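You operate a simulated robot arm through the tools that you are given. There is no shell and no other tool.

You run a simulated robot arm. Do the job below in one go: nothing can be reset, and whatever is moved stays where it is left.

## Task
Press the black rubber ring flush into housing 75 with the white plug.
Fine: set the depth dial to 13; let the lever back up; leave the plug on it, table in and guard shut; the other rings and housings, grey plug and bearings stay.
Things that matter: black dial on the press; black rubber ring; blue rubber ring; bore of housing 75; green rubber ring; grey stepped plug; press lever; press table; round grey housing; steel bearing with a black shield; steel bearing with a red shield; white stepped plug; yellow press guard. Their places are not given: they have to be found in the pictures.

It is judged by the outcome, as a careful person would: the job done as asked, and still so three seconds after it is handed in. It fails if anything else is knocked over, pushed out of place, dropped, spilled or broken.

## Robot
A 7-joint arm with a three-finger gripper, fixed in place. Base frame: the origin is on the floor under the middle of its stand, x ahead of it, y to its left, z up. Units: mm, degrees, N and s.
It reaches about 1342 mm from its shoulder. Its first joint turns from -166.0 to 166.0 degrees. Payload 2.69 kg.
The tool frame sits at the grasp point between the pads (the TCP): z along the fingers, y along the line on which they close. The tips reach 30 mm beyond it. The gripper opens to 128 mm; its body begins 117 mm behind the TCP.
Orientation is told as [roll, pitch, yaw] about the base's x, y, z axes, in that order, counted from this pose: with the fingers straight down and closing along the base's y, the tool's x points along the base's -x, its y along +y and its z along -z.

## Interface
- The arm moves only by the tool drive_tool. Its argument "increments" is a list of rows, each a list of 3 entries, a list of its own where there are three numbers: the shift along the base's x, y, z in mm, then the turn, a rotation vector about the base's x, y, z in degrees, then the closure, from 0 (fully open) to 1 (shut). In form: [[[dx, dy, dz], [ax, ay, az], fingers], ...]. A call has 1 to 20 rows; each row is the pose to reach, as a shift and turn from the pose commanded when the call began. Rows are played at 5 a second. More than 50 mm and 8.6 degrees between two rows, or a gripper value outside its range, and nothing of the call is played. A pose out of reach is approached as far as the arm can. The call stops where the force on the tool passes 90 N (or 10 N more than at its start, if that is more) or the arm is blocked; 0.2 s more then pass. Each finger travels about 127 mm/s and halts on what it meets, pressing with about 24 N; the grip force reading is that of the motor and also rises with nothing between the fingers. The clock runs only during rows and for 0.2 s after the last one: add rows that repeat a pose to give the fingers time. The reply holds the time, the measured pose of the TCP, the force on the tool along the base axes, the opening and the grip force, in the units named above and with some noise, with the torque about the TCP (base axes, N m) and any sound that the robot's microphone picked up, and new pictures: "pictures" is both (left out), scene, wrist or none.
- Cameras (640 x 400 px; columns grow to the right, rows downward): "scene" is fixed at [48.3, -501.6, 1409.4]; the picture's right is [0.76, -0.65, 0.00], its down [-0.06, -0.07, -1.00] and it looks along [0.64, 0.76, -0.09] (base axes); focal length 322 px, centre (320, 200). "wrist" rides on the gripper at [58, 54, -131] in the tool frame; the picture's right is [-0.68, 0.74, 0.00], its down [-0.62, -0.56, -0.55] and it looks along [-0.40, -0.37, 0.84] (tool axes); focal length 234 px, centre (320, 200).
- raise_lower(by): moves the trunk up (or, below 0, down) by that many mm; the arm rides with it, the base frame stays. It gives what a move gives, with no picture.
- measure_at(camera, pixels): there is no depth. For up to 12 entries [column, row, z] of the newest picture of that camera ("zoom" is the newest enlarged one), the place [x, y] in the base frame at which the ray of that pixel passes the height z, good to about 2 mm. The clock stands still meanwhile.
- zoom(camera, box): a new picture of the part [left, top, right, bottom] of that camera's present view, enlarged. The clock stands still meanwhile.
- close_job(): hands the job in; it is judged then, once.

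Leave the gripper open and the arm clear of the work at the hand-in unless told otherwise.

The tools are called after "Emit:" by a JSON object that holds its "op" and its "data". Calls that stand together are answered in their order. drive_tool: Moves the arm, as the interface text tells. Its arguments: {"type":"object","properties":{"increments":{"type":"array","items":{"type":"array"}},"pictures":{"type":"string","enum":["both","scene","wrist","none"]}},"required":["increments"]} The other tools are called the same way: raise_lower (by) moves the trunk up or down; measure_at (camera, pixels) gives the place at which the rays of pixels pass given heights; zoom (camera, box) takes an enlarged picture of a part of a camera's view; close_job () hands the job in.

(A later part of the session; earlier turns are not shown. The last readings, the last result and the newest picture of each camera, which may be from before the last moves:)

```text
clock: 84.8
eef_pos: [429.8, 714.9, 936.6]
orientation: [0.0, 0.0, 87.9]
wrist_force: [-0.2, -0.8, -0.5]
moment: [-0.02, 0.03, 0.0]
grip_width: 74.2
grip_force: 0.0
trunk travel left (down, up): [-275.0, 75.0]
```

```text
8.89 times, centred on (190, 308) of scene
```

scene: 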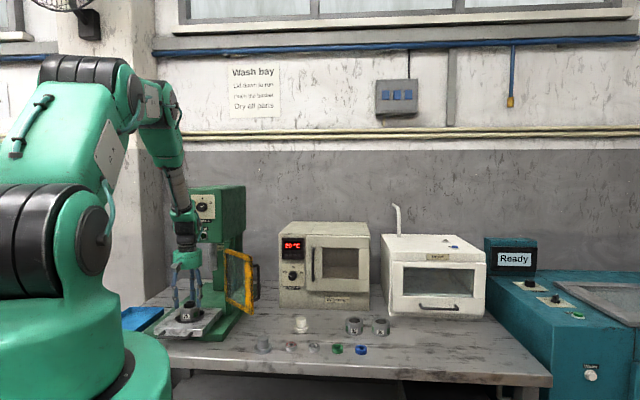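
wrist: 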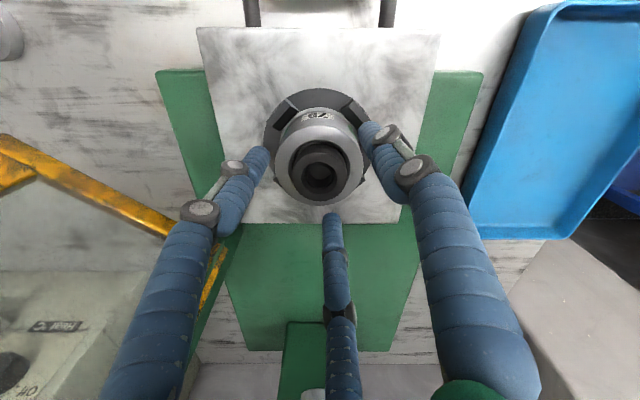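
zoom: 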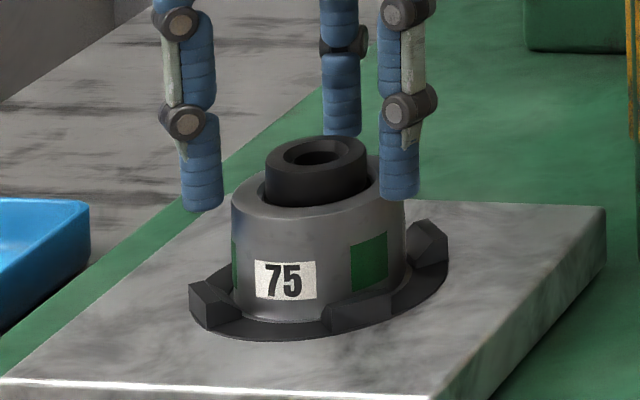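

The ring sits centred in the bore mouth, standing proud. Now the white plug: I rise, back off, pass over the guard at z ≈ 1186 and go to above the plug near (766, 461).

Emit:
{"op": "drive_tool", "data": {"increments": [[[0, 0, 35], [0, 0, 0], 0.375], [[0, 0, 75], [0, 0, 0], 0.375], [[-17, -17, 115], [0, 0, 0], 0.375], [[-34, -34, 155], [0, 0, 0], 0.375], [[-51, -51, 195], [0, 0, 0], 0.375], [[-68, -68, 230], [0, 0, 0], 0.375], [[-68, -68, 250], [0, 0, 0], 0.375], [[-31, -85, 250], [0, 0, 0], 0.375], [[6, -102, 250], [0, 0, 0], 0.375], [[42, -119, 250], [0, 0, 0], 0.375], [[79, -136, 250], [0, 0, 0], 0.375], [[116, -152, 250], [0, 0, 0], 0.375], [[152, -169, 250], [0, 0, 0], 0.375], [[189, -186, 250], [0, 0, 0], 0.375], [[226, -203, 250], [0, 0, 0], 0.375], [[262, -220, 250], [0, 0, 0], 0.375], [[299, -237, 250], [0, 0, 0], 0.375], [[336, -254, 250], [0, 0, 0], 0.375], [[336, -254, 205], [0, 0, 0], 0.375], [[336, -254, 160], [0, 0, 0], 0.375]], "pictures": "both"}}

Emit:
{"op": "zoom", "data": {"camera": "wrist", "box": [280, 70, 360, 150]}}

Emit:
{"op": "zoom", "data": {"camera": "scene", "box": [165, 285, 215, 330]}}

```text
clock: 89.0
eef_pos: [768.5, 462.3, 1093.3]
orientation: [-0.1, 0.0, 87.9]
wrist_force: [0.2, 0.0, -0.4]
moment: [-0.02, -0.01, 0.03]
grip_width: 80.1
grip_force: 0.0
trunk travel left (down, up): [-275.0, 75.0]
```

scene: 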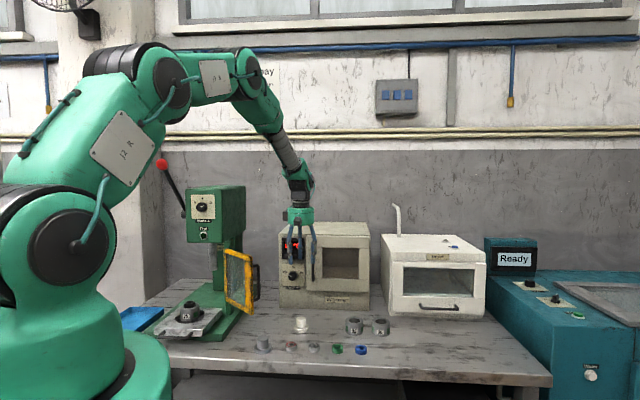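
wrist: 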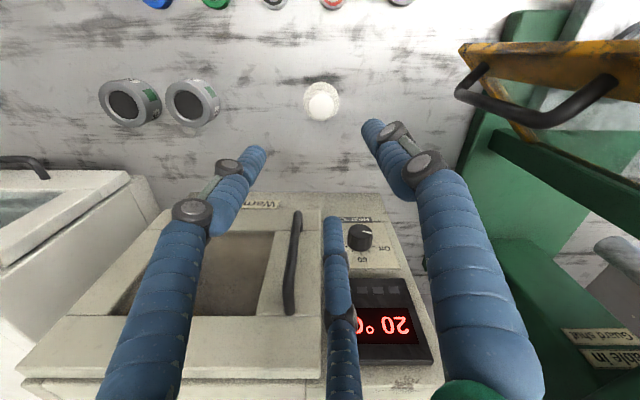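

```text
5.00 times, centred on (320, 110) of wrist
```

zoom: 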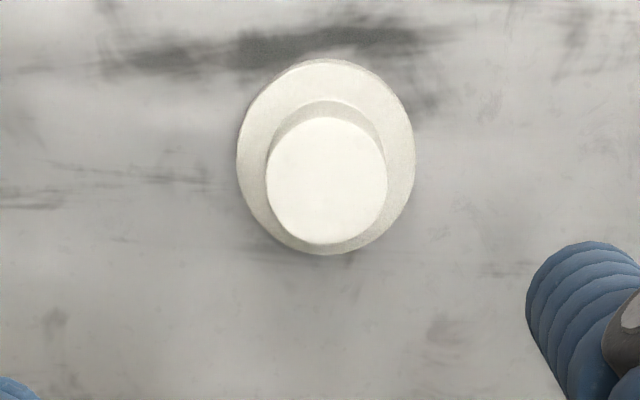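

```text
8.89 times, centred on (190, 308) of scene
```

zoom: 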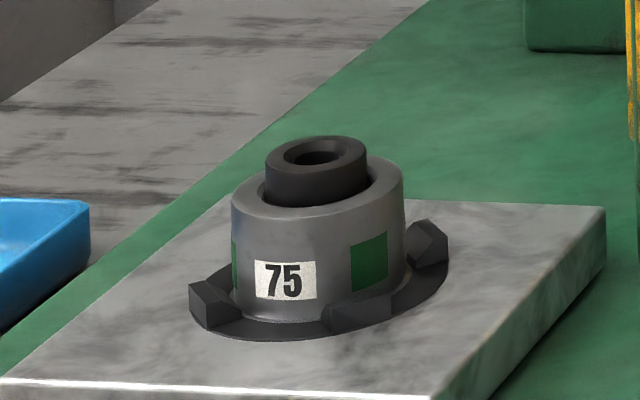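

The ring is well seated in the mouth. Below me the plug: boss 38 mm, flange 60 mm. I measure its centre. (A label by the press reads "Guard shut / Table in".)

Emit:
{"op": "measure_at", "data": {"camera": "zoom", "pixels": [[317, 160, 903]]}}

Emit:
{"op": "measure_at", "data": {"camera": "wrist", "pixels": [[321.2, 106.3, 845], [321.2, 106.3, 843], [321.2, 106.3, 848]]}}

Emit:
{"op": "zoom", "data": {"camera": "wrist", "box": [440, 20, 640, 400]}}

```text
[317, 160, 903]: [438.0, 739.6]
```

```text
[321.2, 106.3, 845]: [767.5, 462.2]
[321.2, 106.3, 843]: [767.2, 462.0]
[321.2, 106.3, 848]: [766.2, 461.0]
```

```text
1.05 times, centred on (540, 210) of wrist (not enlarged: the box is as wide or as high as the picture)
```

zoom: 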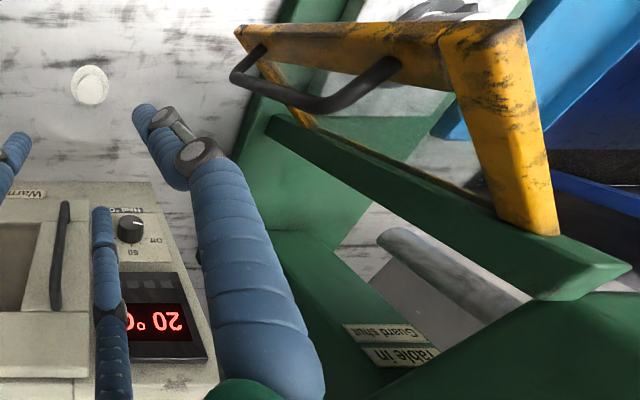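

Emit:
{"op": "drive_tool", "data": {"increments": [[[-2.2, 0, -45], [0, 0, 0], 0.375], [[-2.2, 0, -90], [0, 0, 0], 0.375], [[-2.2, 0, -135], [0, 0, 0], 0.375], [[-2.2, 0, -170], [0, 0, 0], 0.375], [[-2.2, 0, -190], [0, 0, 0], 0.375], [[-2.2, 0, -190], [0, 0, 0], 0.375]], "pictures": "both"}}

Emit:
{"op": "zoom", "data": {"camera": "wrist", "box": [270, 110, 370, 200]}}

Emit:
{"op": "zoom", "data": {"camera": "scene", "box": [270, 300, 330, 345]}}

```text
clock: 90.4
eef_pos: [766.1, 462.4, 904.8]
orientation: [-0.1, 0.1, 87.7]
wrist_force: [0.2, -0.7, -0.3]
moment: [0.01, 0.0, 0.01]
grip_width: 79.9
grip_force: 0.0
trunk travel left (down, up): [-275.0, 75.0]
```

scene: 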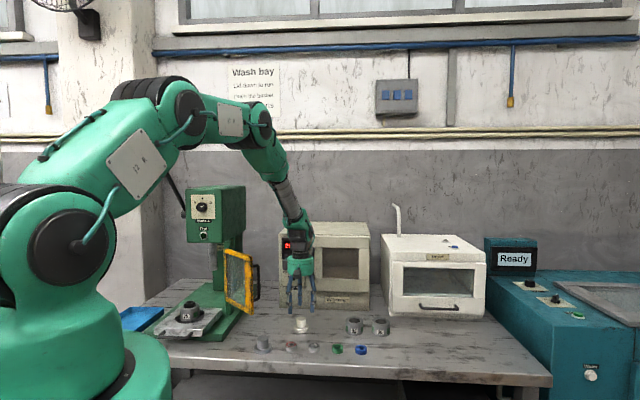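
wrist: 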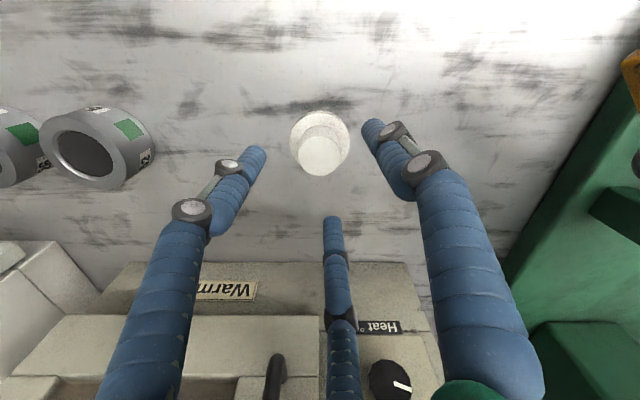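

```text
4.44 times, centred on (320, 155) of wrist
```

zoom: 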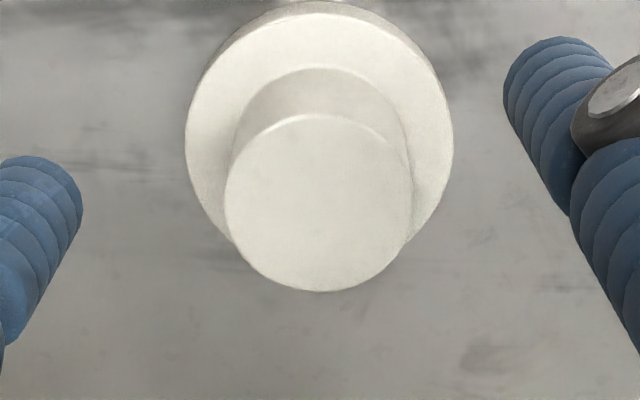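

```text
8.89 times, centred on (300, 322) of scene
```

zoom: 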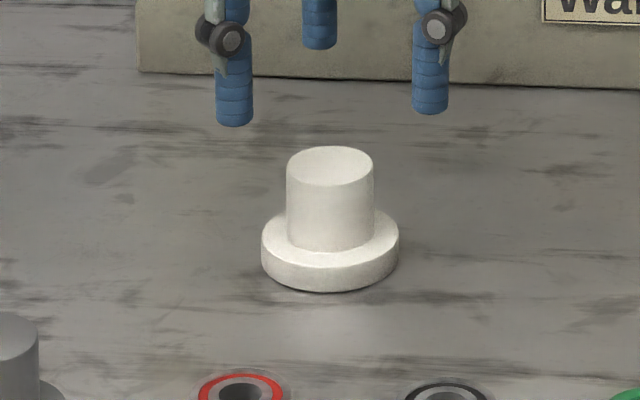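

The plug's boss is centred to about 1.5 mm; flange top at about z 809, boss top at 844. I lower to TCP z ≈ 843 (tips about 4 mm above the flange).

Emit:
{"op": "drive_tool", "data": {"increments": [[[0.7, 0.7, -20], [0, 0, 0], 0.375], [[0.7, 0.7, -40], [0, 0, 0], 0.375], [[0.7, 0.7, -52], [0, 0, 0], 0.375], [[0.7, 0.7, -60], [0, 0, 0], 0.375], [[0.7, 0.7, -60], [0, 0, 0], 0.375]], "pictures": "wrist"}}

Emit:
{"op": "zoom", "data": {"camera": "scene", "box": [270, 300, 330, 345]}}

```text
clock: 91.6
eef_pos: [766.5, 461.9, 844.6]
orientation: [0.1, 0.0, 87.8]
wrist_force: [0.4, 0.1, 0.2]
moment: [-0.03, 0.01, 0.01]
grip_width: 79.8
grip_force: 0.0
trunk travel left (down, up): [-275.0, 75.0]
```

wrist: 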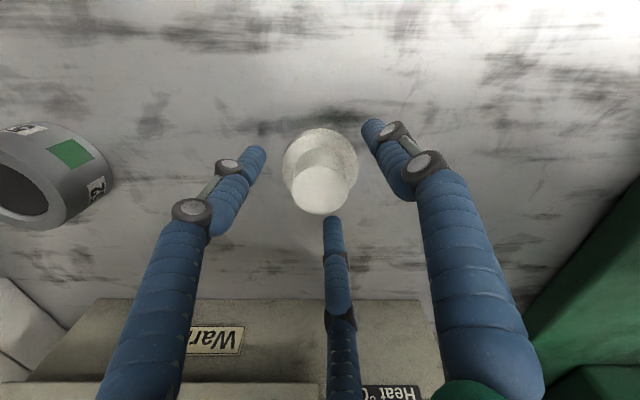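

```text
8.89 times, centred on (300, 322) of scene
```

zoom: 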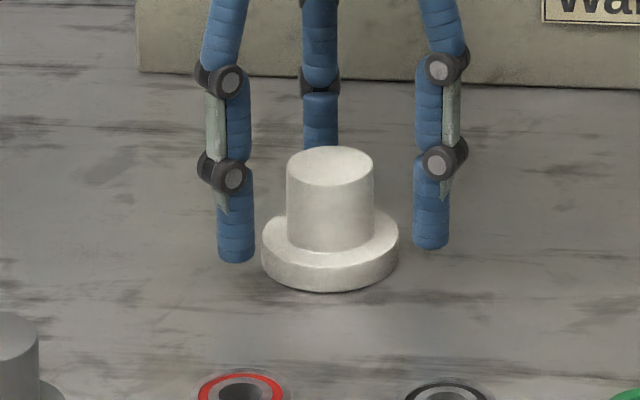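

The fingers stand around the boss. I close fully.

Emit:
{"op": "drive_tool", "data": {"increments": [[[0, 0, -1], [0, 0, 0], 0.5], [[0, 0, -1], [0, 0, 0], 0.6], [[0, 0, -1], [0, 0, 0], 0.67], [[0, 0, -1], [0, 0, 0], 0.75], [[0, 0, -1], [0, 0, 0], 1.0], [[0, 0, -1], [0, 0, 0], 1.0], [[0, 0, -1], [0, 0, 0], 1.0]], "pictures": "both"}}

Emit:
{"op": "zoom", "data": {"camera": "scene", "box": [270, 300, 330, 345]}}

Emit:
{"op": "zoom", "data": {"camera": "wrist", "box": [260, 110, 380, 230]}}

```text
clock: 93.2
eef_pos: [765.7, 462.1, 843.1]
orientation: [-0.1, 0.1, 87.9]
wrist_force: [0.3, 0.2, 0.6]
moment: [-0.03, 0.02, 0.03]
grip_width: 36.2
grip_force: 23.7
trunk travel left (down, up): [-275.0, 75.0]
```

scene: 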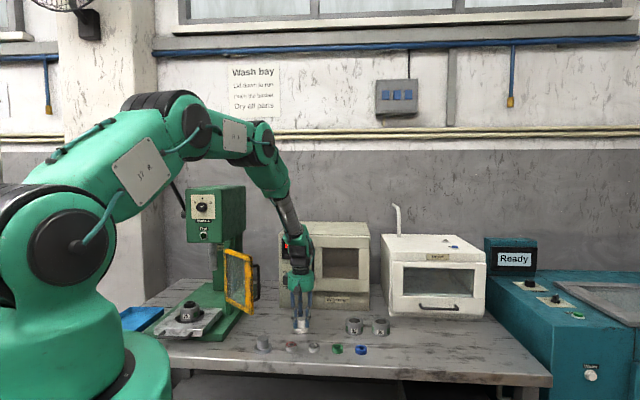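
wrist: 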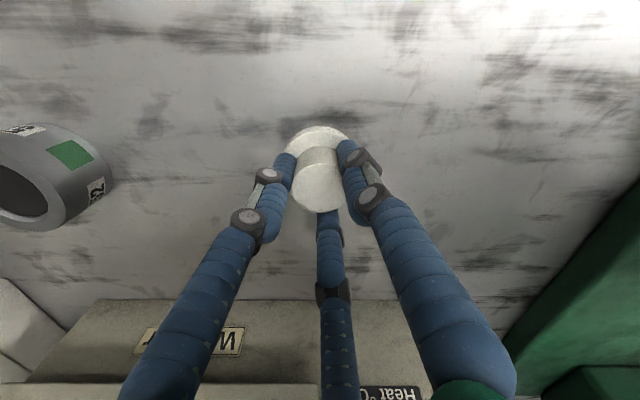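

```text
8.89 times, centred on (300, 322) of scene
```

zoom: 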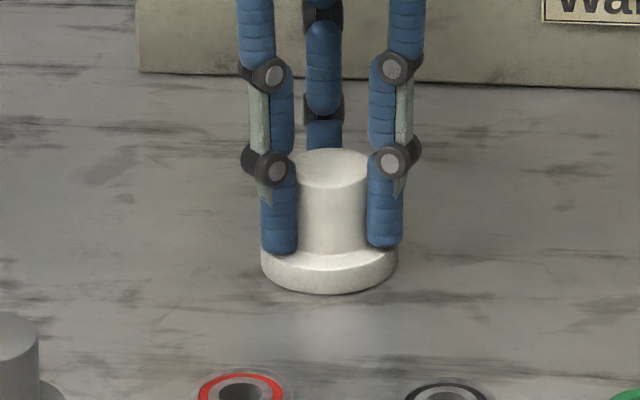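

```text
3.33 times, centred on (320, 170) of wrist
```

zoom: 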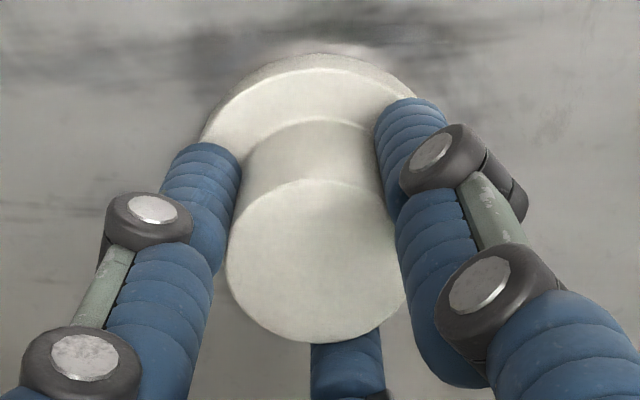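

Held at 36.2 mm. I lift slowly, then up to z ≈ 1190.

Emit:
{"op": "drive_tool", "data": {"increments": [[[0, 0, 1], [0, 0, 0], 1.0], [[0, 0, 2], [0, 0, 0], 1.0], [[0, 0, 4], [0, 0, 0], 1.0], [[0, 0, 8], [0, 0, 0], 1.0], [[0, 0, 16], [0, 0, 0], 1.0], [[0, 0, 30], [0, 0, 0], 1.0], [[0, 0, 60], [0, 0, 0], 1.0], [[0, 0, 95], [0, 0, 0], 1.0], [[0, 0, 130], [0, 0, 0], 1.0], [[0, 0, 165], [0, 0, 0], 1.0], [[0, 0, 200], [0, 0, 0], 1.0], [[0, 0, 235], [0, 0, 0], 1.0], [[0, 0, 270], [0, 0, 0], 1.0], [[0, 0, 305], [0, 0, 0], 1.0], [[0, 0, 330], [0, 0, 0], 1.0], [[0, 0, 347], [0, 0, 0], 1.0], [[0, 0, 347], [0, 0, 0], 1.0]], "pictures": "both"}}

```text
clock: 96.8
eef_pos: [765.9, 461.6, 1191.0]
orientation: [0.1, 0.0, 87.8]
wrist_force: [-0.5, -0.3, -0.4]
moment: [0.01, 0.01, 0.0]
grip_width: 36.5
grip_force: 24.2
trunk travel left (down, up): [-275.0, 75.0]
```

scene: 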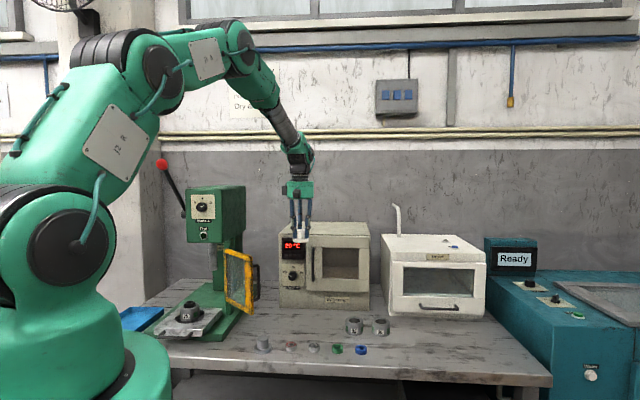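
wrist: 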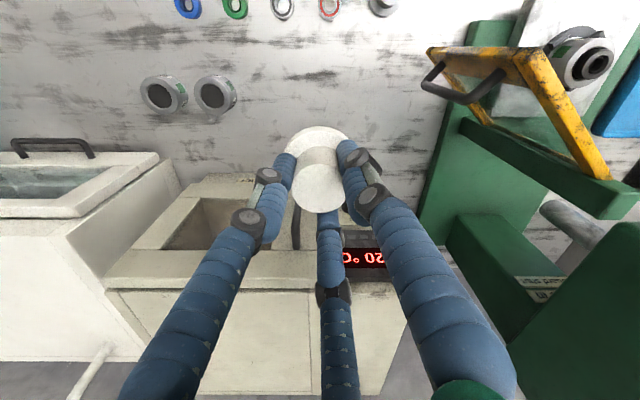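

The plug is held firmly. I carry it over the guard to in front of the press, lower to z ≈ 1086, then go in to directly above the housing, back to the same commanded axis where I released the ring.

Emit:
{"op": "drive_tool", "data": {"increments": [[[-36.7, 16.9, 0], [0, 0, 0], 1.0], [[-73.5, 33.7, 0], [0, 0, 0], 1.0], [[-110.2, 50.6, 0], [0, 0, 0], 1.0], [[-147, 67.5, 0], [0, 0, 0], 1.0], [[-183.6, 84.3, 0], [0, 0, 0], 1.0], [[-220.4, 101.2, 0], [0, 0, 0], 1.0], [[-257, 118, 0], [0, 0, 0], 1.0], [[-293.8, 135, 0], [0, 0, 0], 1.0], [[-330.5, 151.8, 0], [0, 0, 0], 1.0], [[-367.3, 168.6, 0], [0, 0, 0], 1.0], [[-404, 185.5, 0], [0, 0, 0], 1.0], [[-404, 185.5, -35], [0, 0, 0], 1.0], [[-404, 185.5, -70], [0, 0, 0], 1.0], [[-404, 185.5, -105], [0, 0, 0], 1.0], [[-380, 209, -105], [0, 0, 0], 1.0], [[-355, 233, -105], [0, 0, 0], 1.0], [[-334.5, 253.3, -105], [0, 0, 0], 1.0], [[-334.5, 253.3, -105], [0, 0, 0], 1.0]], "pictures": "both"}}

Emit:
{"op": "zoom", "data": {"camera": "wrist", "box": [270, 70, 370, 170]}}

```text
clock: 100.6
eef_pos: [433.5, 714.5, 1085.8]
orientation: [0.0, -0.1, 87.7]
wrist_force: [-0.7, -0.2, -0.9]
moment: [-0.03, 0.02, 0.01]
grip_width: 36.6
grip_force: 24.2
trunk travel left (down, up): [-275.0, 75.0]
```

scene: 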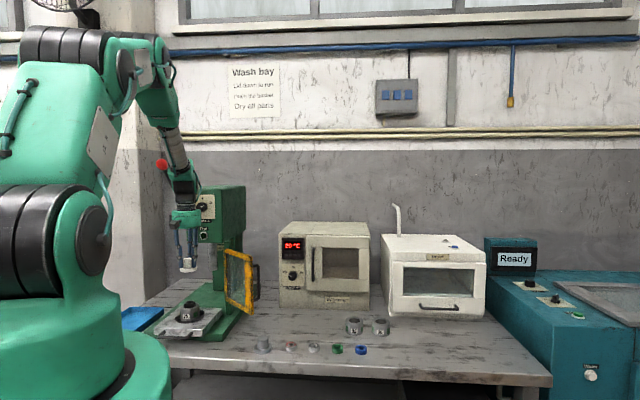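
wrist: 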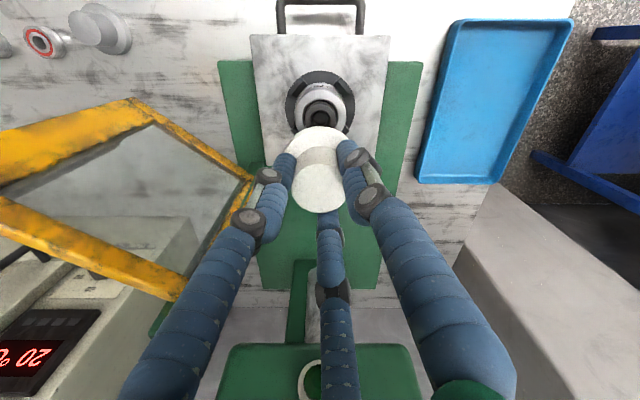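

```text
4.00 times, centred on (320, 120) of wrist
```

zoom: 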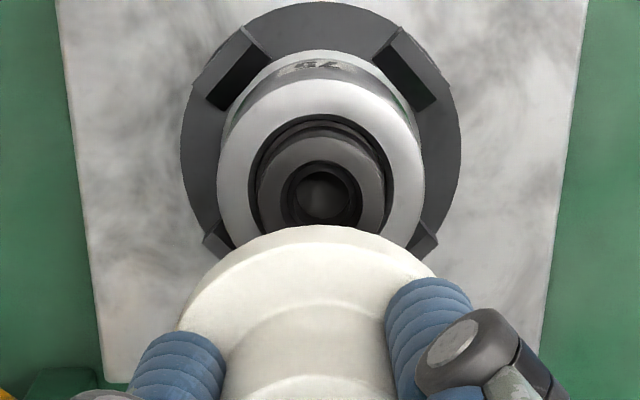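

Ring and housing are concentric in this view. I lower the plug to about 15 mm above the ring and check from the scene camera.

Emit:
{"op": "drive_tool", "data": {"increments": [[[0, 0, -35], [0, 0, 0], 1.0], [[0, 0, -70], [0, 0, 0], 1.0], [[0, 0, -95], [0, 0, 0], 1.0], [[0, 0, -108], [0, 0, 0], 1.0], [[0, 0, -108], [0, 0, 0], 1.0]], "pictures": "both"}}

Emit:
{"op": "zoom", "data": {"camera": "scene", "box": [165, 275, 215, 325]}}

Emit:
{"op": "zoom", "data": {"camera": "wrist", "box": [260, 90, 380, 210]}}

```text
clock: 101.8
eef_pos: [430.9, 715.2, 977.4]
orientation: [0.0, 0.0, 87.8]
wrist_force: [1.0, -0.1, -1.2]
moment: [-0.04, 0.0, 0.01]
grip_width: 36.3
grip_force: 24.2
trunk travel left (down, up): [-275.0, 75.0]
```

scene: 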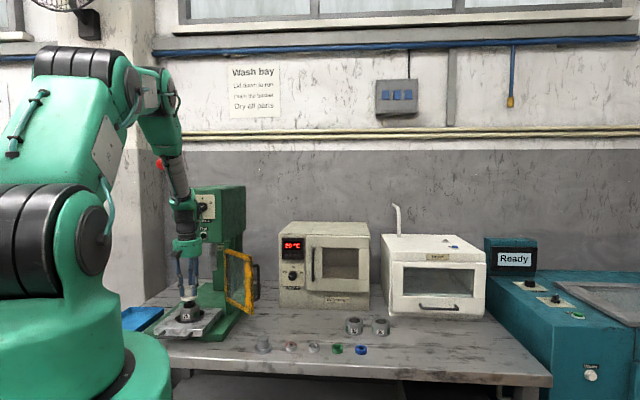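
wrist: 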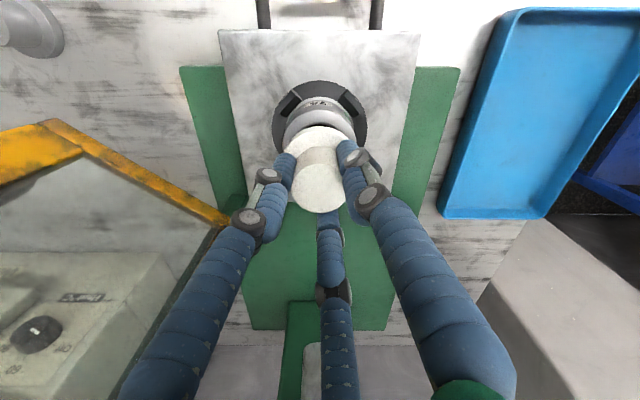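

```text
8.00 times, centred on (190, 300) of scene
```

zoom: 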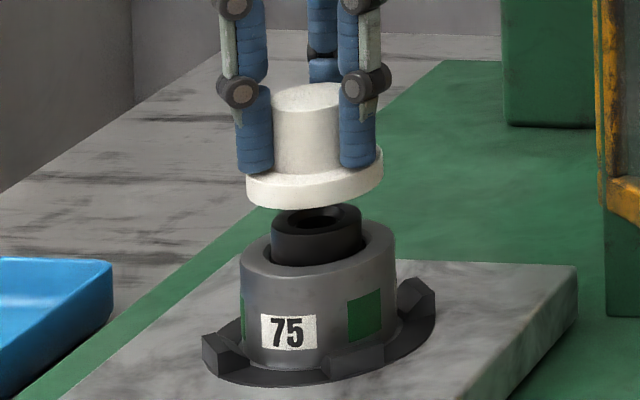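

```text
3.33 times, centred on (320, 150) of wrist
```

zoom: 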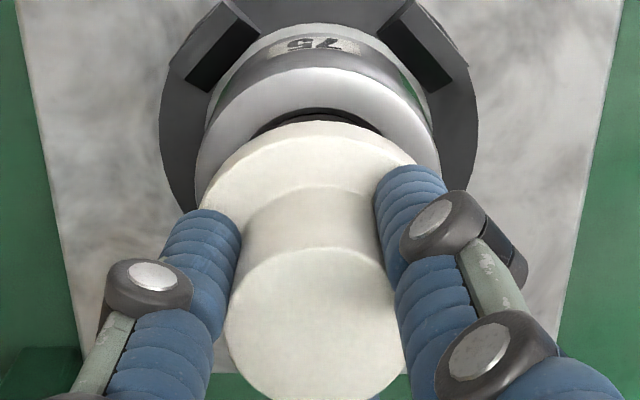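

Aligned. I lower 11 mm, then feel for contact in small steps.

Emit:
{"op": "drive_tool", "data": {"increments": [[[0, 0, -4], [0, 0, 0], 1.0], [[0, 0, -8], [0, 0, 0], 1.0], [[0, 0, -11], [0, 0, 0], 1.0], [[0, 0, -11], [0, 0, 0], 1.0]], "pictures": "none"}}

Emit:
{"op": "drive_tool", "data": {"increments": [[[0, 0, -1], [0, 0, 0], 1.0], [[0, 0, -2], [0, 0, 0], 1.0], [[0, 0, -2], [0, 0, 0], 1.0]], "pictures": "none"}}

```text
clock: 102.8
eef_pos: [431.2, 714.5, 967.1]
orientation: [0.1, 0.0, 87.8]
wrist_force: [0.6, 0.4, -0.4]
moment: [-0.04, 0.0, 0.01]
grip_width: 36.4
grip_force: 24.0
trunk travel left (down, up): [-275.0, 75.0]
```

```text
clock: 103.6
eef_pos: [430.9, 715.3, 964.6]
orientation: [0.0, 0.1, 87.7]
wrist_force: [-0.7, 1.0, 0.3]
moment: [-0.05, 0.01, -0.01]
grip_width: 36.1
grip_force: 24.2
trunk travel left (down, up): [-275.0, 75.0]
```

Emit:
{"op": "drive_tool", "data": {"increments": [[[0, 0, -1], [0, 0, 0], 1.0], [[0, 0, -1], [0, 0, 0], 1.0]], "pictures": "none"}}

Emit:
{"op": "drive_tool", "data": {"increments": [[[0, 0, -1], [0, 0, 0], 1.0], [[0, 0, -1], [0, 0, 0], 1.0]], "pictures": "wrist"}}

Emit:
{"op": "zoom", "data": {"camera": "scene", "box": [165, 275, 215, 325]}}

```text
clock: 104.2
eef_pos: [432.1, 714.5, 963.9]
orientation: [0.0, 0.0, 87.7]
wrist_force: [0.3, 0.1, -1.6]
moment: [0.03, 0.02, -0.03]
grip_width: 36.4
grip_force: 23.7
trunk travel left (down, up): [-275.0, 75.0]
```

```text
clock: 104.8
eef_pos: [431.0, 715.1, 962.9]
orientation: [0.0, 0.0, 87.9]
wrist_force: [0.4, -0.4, -0.1]
moment: [-0.01, 0.0, 0.02]
grip_width: 36.2
grip_force: 24.2
trunk travel left (down, up): [-275.0, 75.0]
```

wrist: 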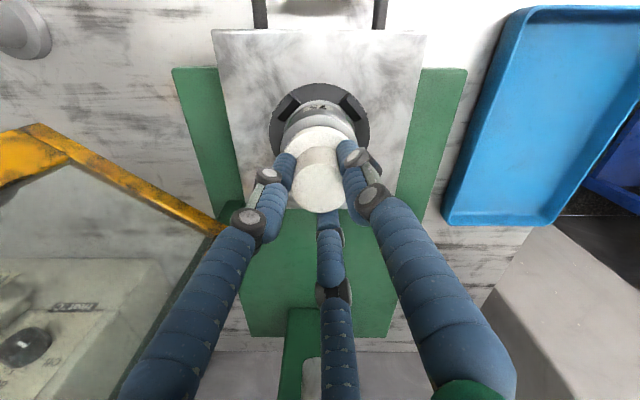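

```text
8.00 times, centred on (190, 300) of scene
```

zoom: 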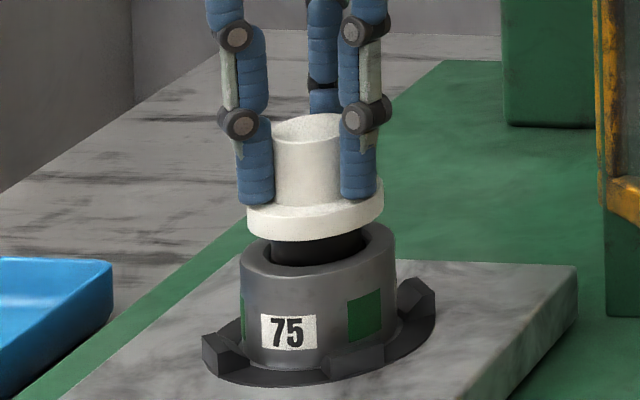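

Still no contact at about 962. I continue in 1 mm steps.

Emit:
{"op": "drive_tool", "data": {"increments": [[[0, 0, -1], [0, 0, 0], 1.0], [[0, 0, -1], [0, 0, 0], 1.0]], "pictures": "none"}}

Emit:
{"op": "drive_tool", "data": {"increments": [[[0, 0, -1], [0, 0, 0], 1.0], [[0, 0, -1], [0, 0, 0], 1.0]], "pictures": "none"}}

```text
clock: 105.4
eef_pos: [431.2, 714.9, 961.8]
orientation: [0.0, 0.1, 87.8]
wrist_force: [-0.9, -0.2, 0.6]
moment: [-0.07, 0.06, -0.01]
grip_width: 36.3
grip_force: 24.1
trunk travel left (down, up): [-275.0, 75.0]
```

```text
clock: 106.0
eef_pos: [431.2, 714.8, 962.2]
orientation: [-0.1, 0.0, 87.8]
wrist_force: [-1.3, -0.3, 3.0]
moment: [-0.01, 0.01, -0.03]
grip_width: 36.3
grip_force: 23.4
trunk travel left (down, up): [-275.0, 75.0]
```

First contact (3 N): the ring's top is at about z 916, i.e. 13 mm proud. One more half millimetre, then I open the fingers.

Emit:
{"op": "drive_tool", "data": {"increments": [[[0, 0, -0.5], [0, 0, 0], 1.0], [[0, 0, -0.3], [0, 0, 0], 0.8], [[0, 0, 0], [0, 0, 0], 0.73], [[0, 0, 0], [0, 0, 0], 0.7], [[0, 0, 0], [0, 0, 0], 0.66], [[0, 0, 0], [0, 0, 0], 0.6], [[0, 0, 0], [0, 0, 0], 0.5], [[0, 0, 0], [0, 0, 0], 0.4], [[0, 0, 0], [0, 0, 0], 0.375], [[0, 0, 0], [0, 0, 0], 0.375]], "pictures": "both"}}

Emit:
{"op": "zoom", "data": {"camera": "scene", "box": [165, 275, 215, 325]}}

Emit:
{"op": "zoom", "data": {"camera": "wrist", "box": [260, 90, 380, 210]}}

```text
clock: 108.2
eef_pos: [432.0, 715.0, 960.9]
orientation: [0.0, 0.0, 87.8]
wrist_force: [-1.3, -0.4, 0.1]
moment: [0.0, 0.01, -0.02]
grip_width: 79.9
grip_force: 0.1
trunk travel left (down, up): [-275.0, 75.0]
```

scene: 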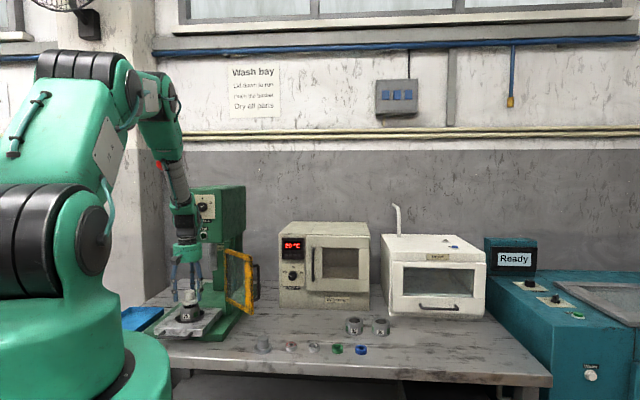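
wrist: 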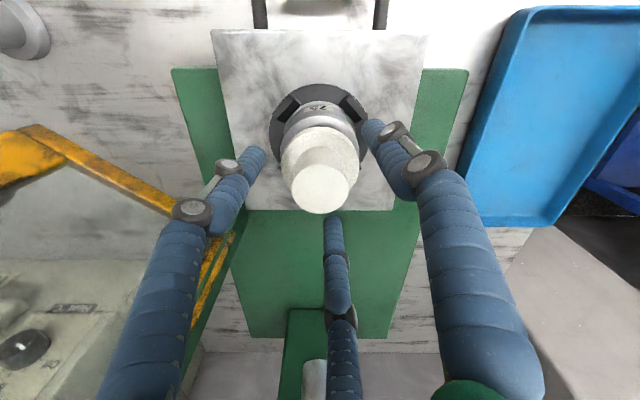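

```text
8.00 times, centred on (190, 300) of scene
```

zoom: 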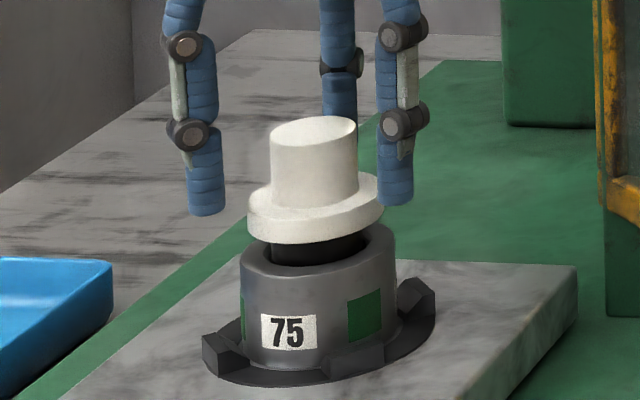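

```text
3.33 times, centred on (320, 150) of wrist
```

zoom: 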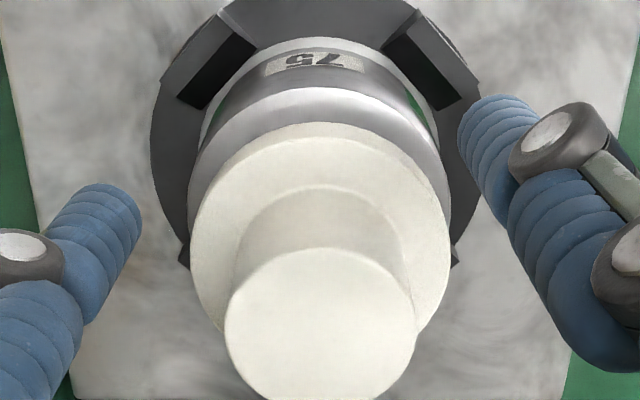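

The plug stands upright and centred on the ring. Now I rise clear of it and back off towards the robot for a look at the table handle.

Emit:
{"op": "drive_tool", "data": {"increments": [[[0, 0, 20], [0, 0, 0], 0.375], [[0, 0, 50], [0, 0, 0], 0.375], [[0, 0, 90], [0, 0, 0], 0.375], [[-25, -25, 120], [0, 0, 0], 0.375], [[-55, -55, 130], [0, 0, 0], 0.375], [[-85, -85, 130], [0, 0, 0], 0.375], [[-115, -115, 130], [0, 0, 0], 0.5], [[-145, -145, 130], [0, 0, 0], 0.7], [[-160, -160, 130], [0, 0, 0], 1.0], [[-160, -160, 130], [0, 0, 0], 1.0], [[-160, -160, 130], [0, 0, 0], 1.0]], "pictures": "both"}}

Emit:
{"op": "zoom", "data": {"camera": "wrist", "box": [220, 100, 420, 260]}}

Emit:
{"op": "zoom", "data": {"camera": "scene", "box": [140, 280, 240, 350]}}

```text
clock: 110.6
eef_pos: [272.3, 554.2, 1090.6]
orientation: [0.0, 0.0, 87.8]
wrist_force: [-0.1, -0.7, -0.3]
moment: [-0.01, 0.0, 0.0]
grip_width: 2.3
grip_force: 23.9
trunk travel left (down, up): [-275.0, 75.0]
```

scene: 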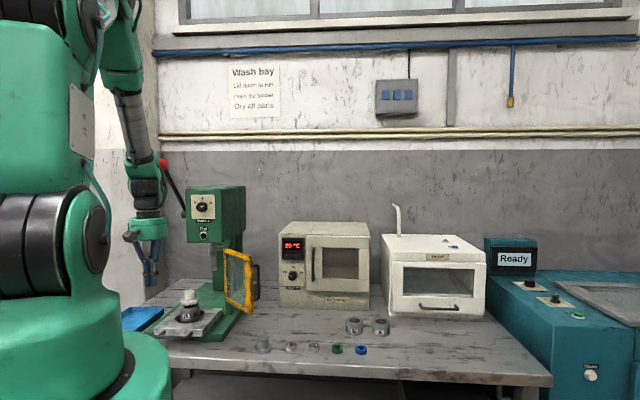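
wrist: 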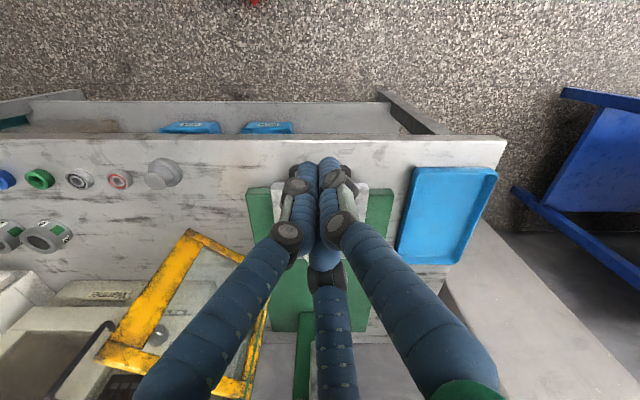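

```text
2.50 times, centred on (320, 180) of wrist
```

zoom: 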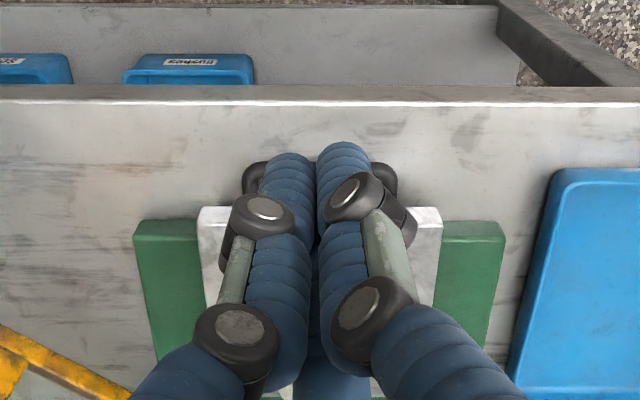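

```text
5.71 times, centred on (190, 315) of scene
```

zoom: 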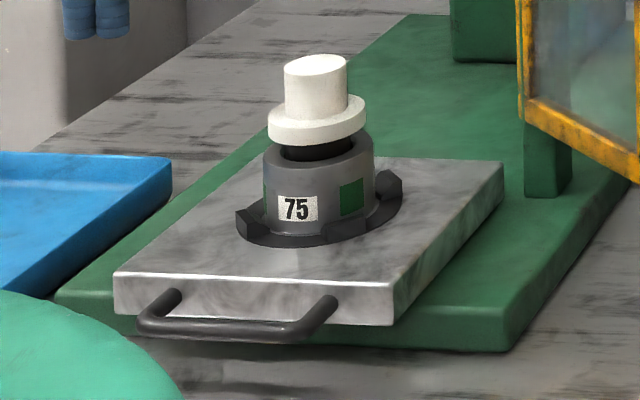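

I triangulate the handle bar: scene (173.4, 337.8) now, against the earlier overhead view (about u = 683 at z 840).

Emit:
{"op": "measure_at", "data": {"camera": "scene", "pixels": [[173.4, 337.6, 820], [173.4, 337.6, 830], [173.4, 337.6, 840], [173.4, 337.6, 850], [153.8, 330, 845], [259, 330, 845], [279, 309, 845]]}}

```text
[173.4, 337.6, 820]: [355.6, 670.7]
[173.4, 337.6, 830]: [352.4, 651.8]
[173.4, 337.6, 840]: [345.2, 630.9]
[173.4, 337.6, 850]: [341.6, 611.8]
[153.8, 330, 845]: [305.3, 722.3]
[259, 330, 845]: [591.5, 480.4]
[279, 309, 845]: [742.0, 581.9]
```

Emit:
{"op": "measure_at", "data": {"camera": "scene", "pixels": [[154.1, 327.8, 845], [154.1, 327.8, 855], [154.1, 327.8, 865], [202.8, 329.9, 845], [202.8, 329.9, 855], [202.8, 329.9, 865], [202.8, 336.5, 820], [202.8, 336.5, 830]]}}

Emit:
{"op": "zoom", "data": {"camera": "scene", "box": [150, 315, 215, 350]}}

```text
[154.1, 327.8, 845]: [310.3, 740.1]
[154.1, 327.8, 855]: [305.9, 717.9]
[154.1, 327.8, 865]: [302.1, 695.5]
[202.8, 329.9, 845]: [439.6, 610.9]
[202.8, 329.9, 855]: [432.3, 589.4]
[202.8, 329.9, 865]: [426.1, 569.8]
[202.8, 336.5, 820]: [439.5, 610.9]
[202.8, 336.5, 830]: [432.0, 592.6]
```

```text
9.85 times, centred on (182, 332) of scene
```

zoom: 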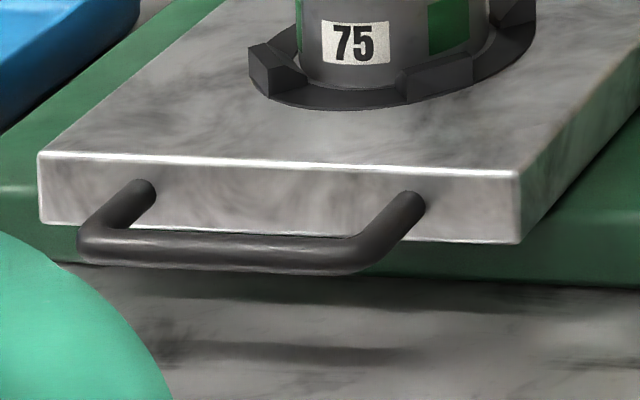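

Table: front edge u ≈ 715, top z ≈ 859; handle bar at u ≈ 681, z ≈ 847, 34 mm in front of it. I tilt the closed hand 25 degrees forward and lower it in front of the bar.

Emit:
{"op": "drive_tool", "data": {"increments": [[[0, 0, -20], [5.9, -5.9, 0], 1.0], [[0, 0, -40], [11.8, -11.8, 0], 1.0], [[-1, 1, -60], [17.68, -17.68, 0], 1.0], [[-1, 1, -100], [17.68, -17.68, 0], 1.0], [[-1, 1, -140], [17.68, -17.68, 0], 1.0], [[-1, 1, -180], [17.68, -17.68, 0], 1.0], [[-1, 1, -215], [17.68, -17.68, 0], 1.0], [[-1, 1, -230], [17.68, -17.68, 0], 1.0], [[-1, 1, -230], [17.68, -17.68, 0], 1.0]], "pictures": "both"}}

Emit:
{"op": "zoom", "data": {"camera": "wrist", "box": [220, 100, 420, 260]}}

Emit:
{"op": "zoom", "data": {"camera": "scene", "box": [140, 270, 240, 350]}}

```text
clock: 112.6
eef_pos: [271.3, 555.0, 861.7]
orientation: [-17.6, -18.0, 90.6]
wrist_force: [0.3, -0.1, -0.4]
moment: [0.01, 0.04, -0.04]
grip_width: 2.3
grip_force: 23.9
trunk travel left (down, up): [-275.0, 75.0]
```

scene: 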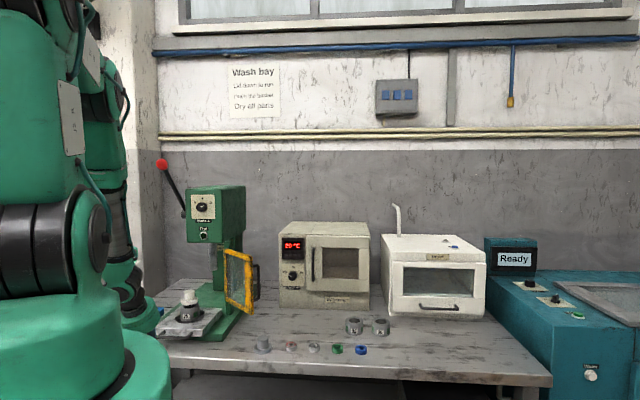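
wrist: 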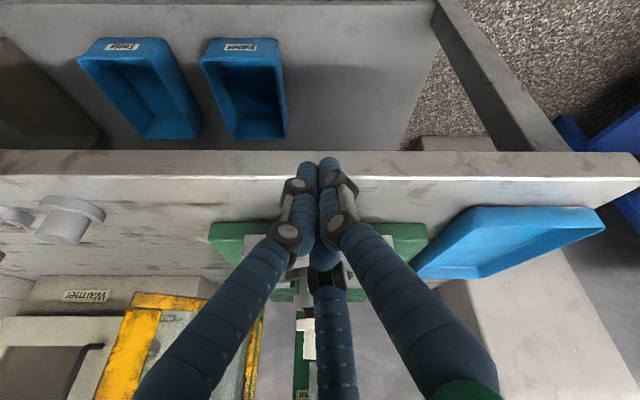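

```text
2.50 times, centred on (320, 180) of wrist
```

zoom: 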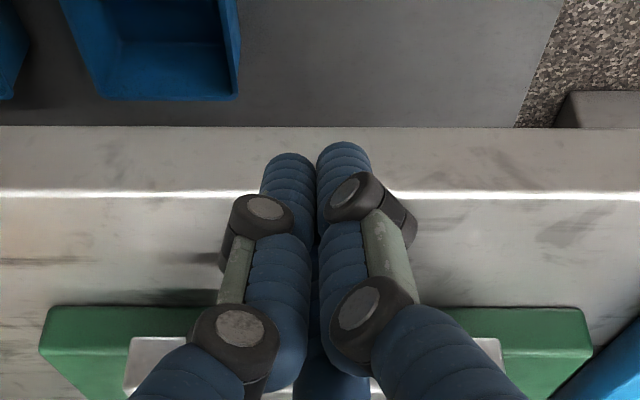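

```text
5.00 times, centred on (190, 310) of scene
```

zoom: 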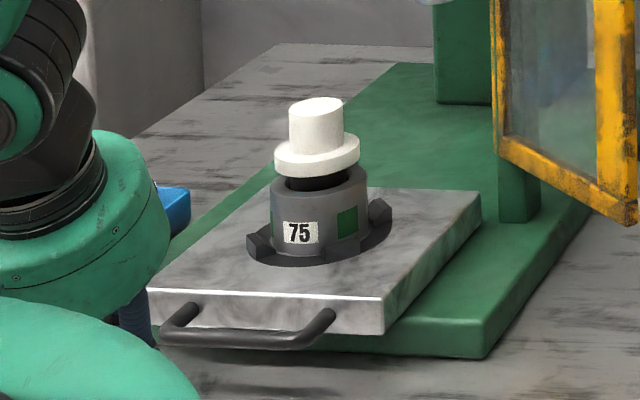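

The hand is in front of the handle bar. I approach slowly until contact.

Emit:
{"op": "drive_tool", "data": {"increments": [[[14, 14, 0], [0, 0, 0], 1.0], [[28, 28, 0], [0, 0, 0], 1.0], [[36, 36, 0], [0, 0, 0], 1.0], [[40, 40, 0], [0, 0, 0], 1.0], [[44, 44, 0], [0, 0, 0], 1.0], [[47, 47, 0], [0, 0, 0], 1.0], [[50, 50, 0], [0, 0, 0], 1.0]], "pictures": "both"}}

Emit:
{"op": "zoom", "data": {"camera": "scene", "box": [140, 270, 240, 350]}}

Emit:
{"op": "zoom", "data": {"camera": "wrist", "box": [220, 100, 420, 260]}}

```text
clock: 114.2
eef_pos: [320.4, 605.8, 860.2]
orientation: [-17.7, -18.1, 90.7]
wrist_force: [-0.8, -0.2, -0.5]
moment: [-0.03, 0.02, -0.01]
grip_width: 2.1
grip_force: 24.2
trunk travel left (down, up): [-275.0, 75.0]
```

scene: 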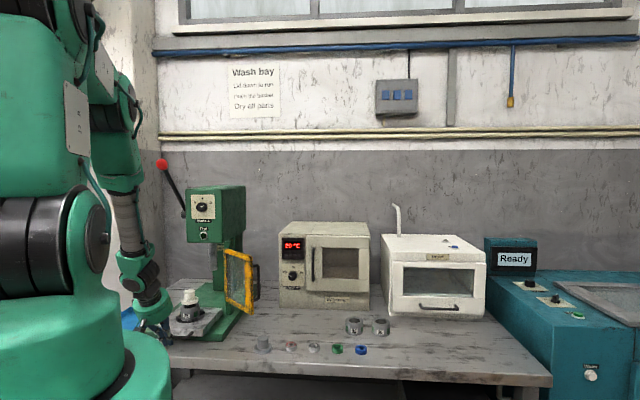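
wrist: 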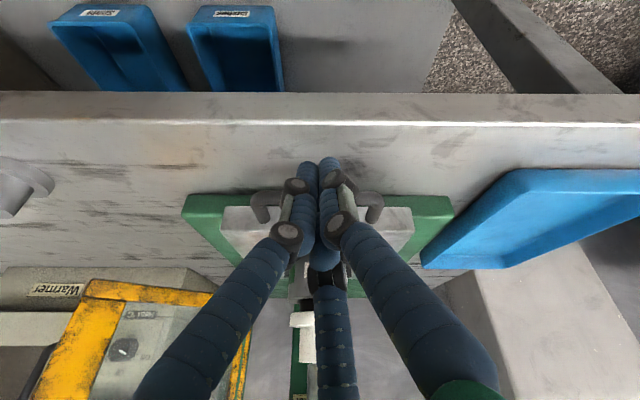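

```text
5.00 times, centred on (190, 310) of scene
```

zoom: 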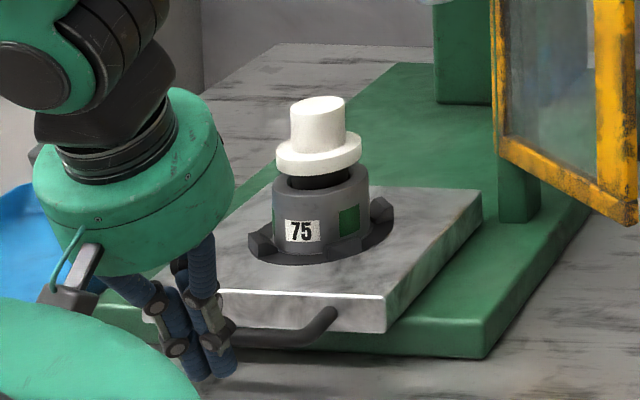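

```text
2.50 times, centred on (320, 180) of wrist
```

zoom: 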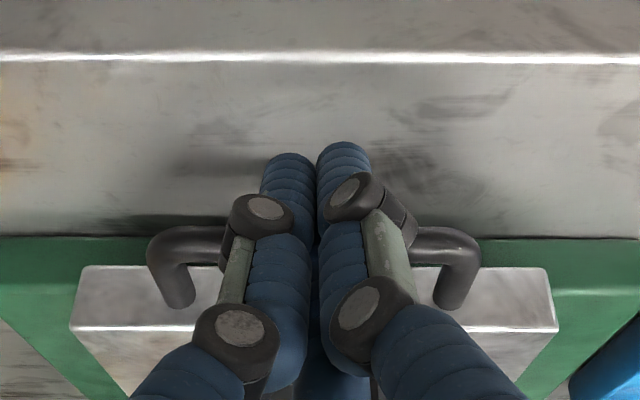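

The handle is in contact and the table starts to slide with very little force. I push on slowly, watching that the plug stays upright.

Emit:
{"op": "drive_tool", "data": {"increments": [[[4, 4, 0], [0, 0, 0], 1.0], [[8, 8, 0], [0, 0, 0], 1.0], [[13, 13, 0], [0, 0, 0], 1.0], [[18, 18, 0], [0, 0, 0], 1.0], [[23, 23, 0], [0, 0, 0], 1.0], [[28, 28, 0], [0, 0, 0], 1.0], [[33, 33, 0], [0, 0, 0], 1.0], [[38, 38, 0], [0, 0, 0], 1.0], [[42, 42, 0], [0, 0, 0], 1.0], [[45, 45, 0], [0, 0, 0], 1.0], [[47, 47, 0], [0, 0, 0], 1.0], [[48, 48, 0], [0, 0, 0], 1.0]], "pictures": "both"}}

Emit:
{"op": "zoom", "data": {"camera": "scene", "box": [140, 250, 260, 350]}}

```text
clock: 116.8
eef_pos: [369.4, 655.5, 860.3]
orientation: [-17.6, -17.9, 90.7]
wrist_force: [-2.6, -0.8, -0.3]
moment: [-0.01, 0.02, 0.01]
grip_width: 2.2
grip_force: 24.2
trunk travel left (down, up): [-275.0, 75.0]
```

scene: 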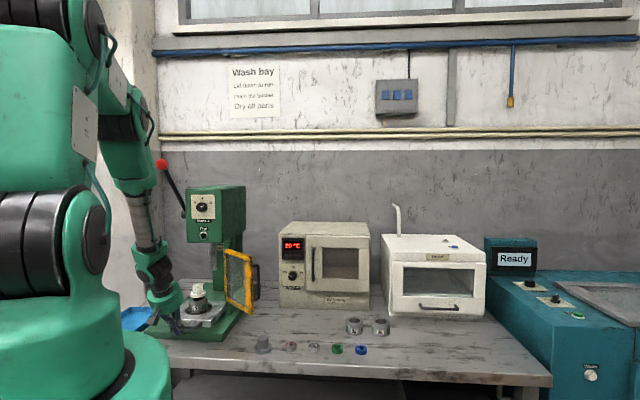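
wrist: 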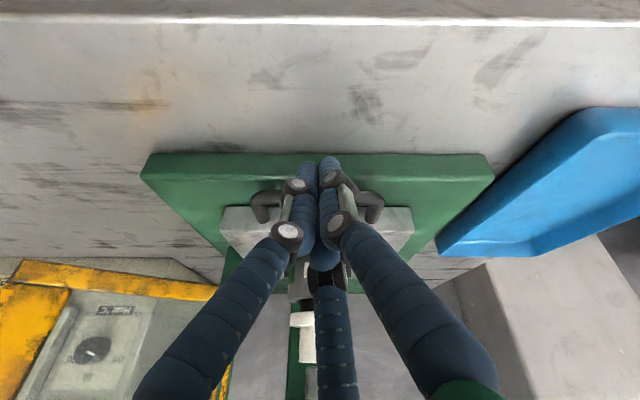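

```text
4.00 times, centred on (200, 300) of scene
```

zoom: 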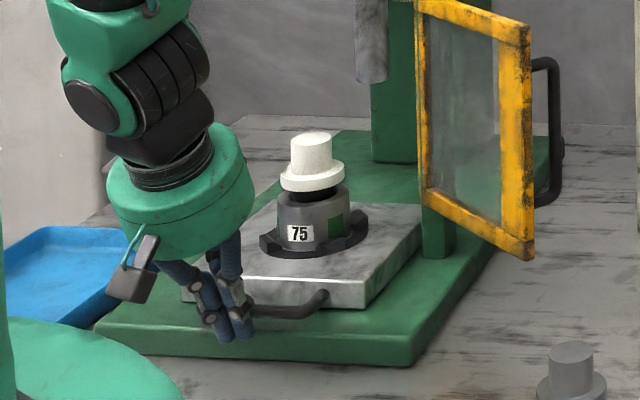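

The table slides in smoothly with the plug upright. I continue by another 85 mm.

Emit:
{"op": "drive_tool", "data": {"increments": [[[3, 3, 0], [0, 0, 0], 1.0], [[7, 7, 0], [0, 0, 0], 1.0], [[12, 12, 0], [0, 0, 0], 1.0], [[17, 17, 0], [0, 0, 0], 1.0], [[22, 22, 0], [0, 0, 0], 1.0], [[27, 27, 0], [0, 0, 0], 1.0], [[32, 32, 0], [0, 0, 0], 1.0], [[37, 37, 0], [0, 0, 0], 1.0], [[42, 42, 0], [0, 0, 0], 1.0], [[47, 47, 0], [0, 0, 0], 1.0], [[52, 52, 0], [0, 0, 0], 1.0], [[56, 56, 0], [0, 0, 0], 1.0], [[59, 59, 0], [0, 0, 0], 1.0], [[60, 60, 0], [0, 0, 0], 1.0]], "pictures": "both"}}

Emit:
{"op": "zoom", "data": {"camera": "scene", "box": [150, 240, 270, 340]}}

```text
clock: 119.8
eef_pos: [428.2, 714.5, 861.4]
orientation: [-17.7, -18.0, 90.6]
wrist_force: [-2.2, -1.5, 0.4]
moment: [-0.04, 0.04, -0.01]
grip_width: 2.3
grip_force: 24.0
trunk travel left (down, up): [-275.0, 75.0]
```

scene: 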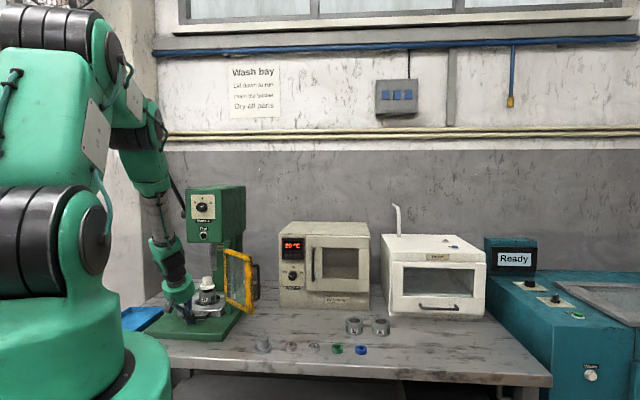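
wrist: 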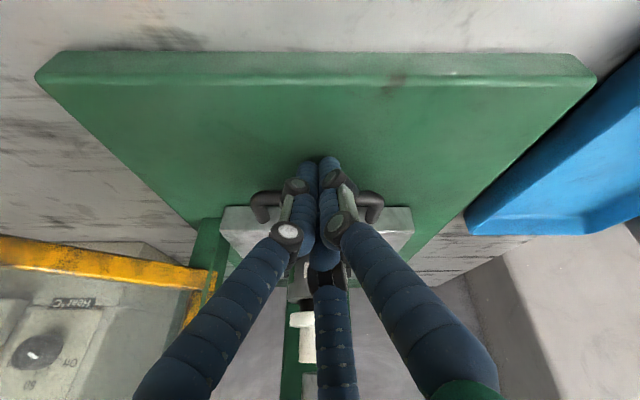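

```text
4.00 times, centred on (210, 290) of scene
```

zoom: 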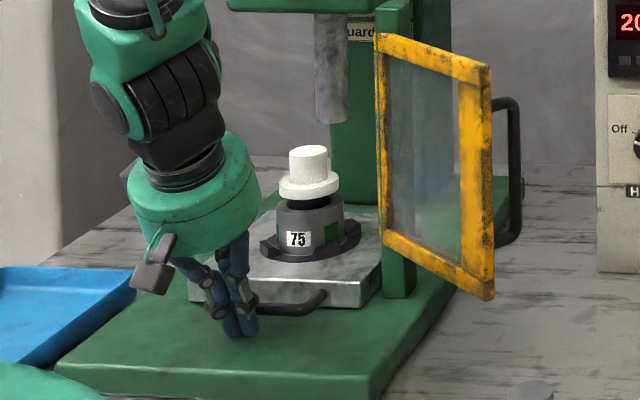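

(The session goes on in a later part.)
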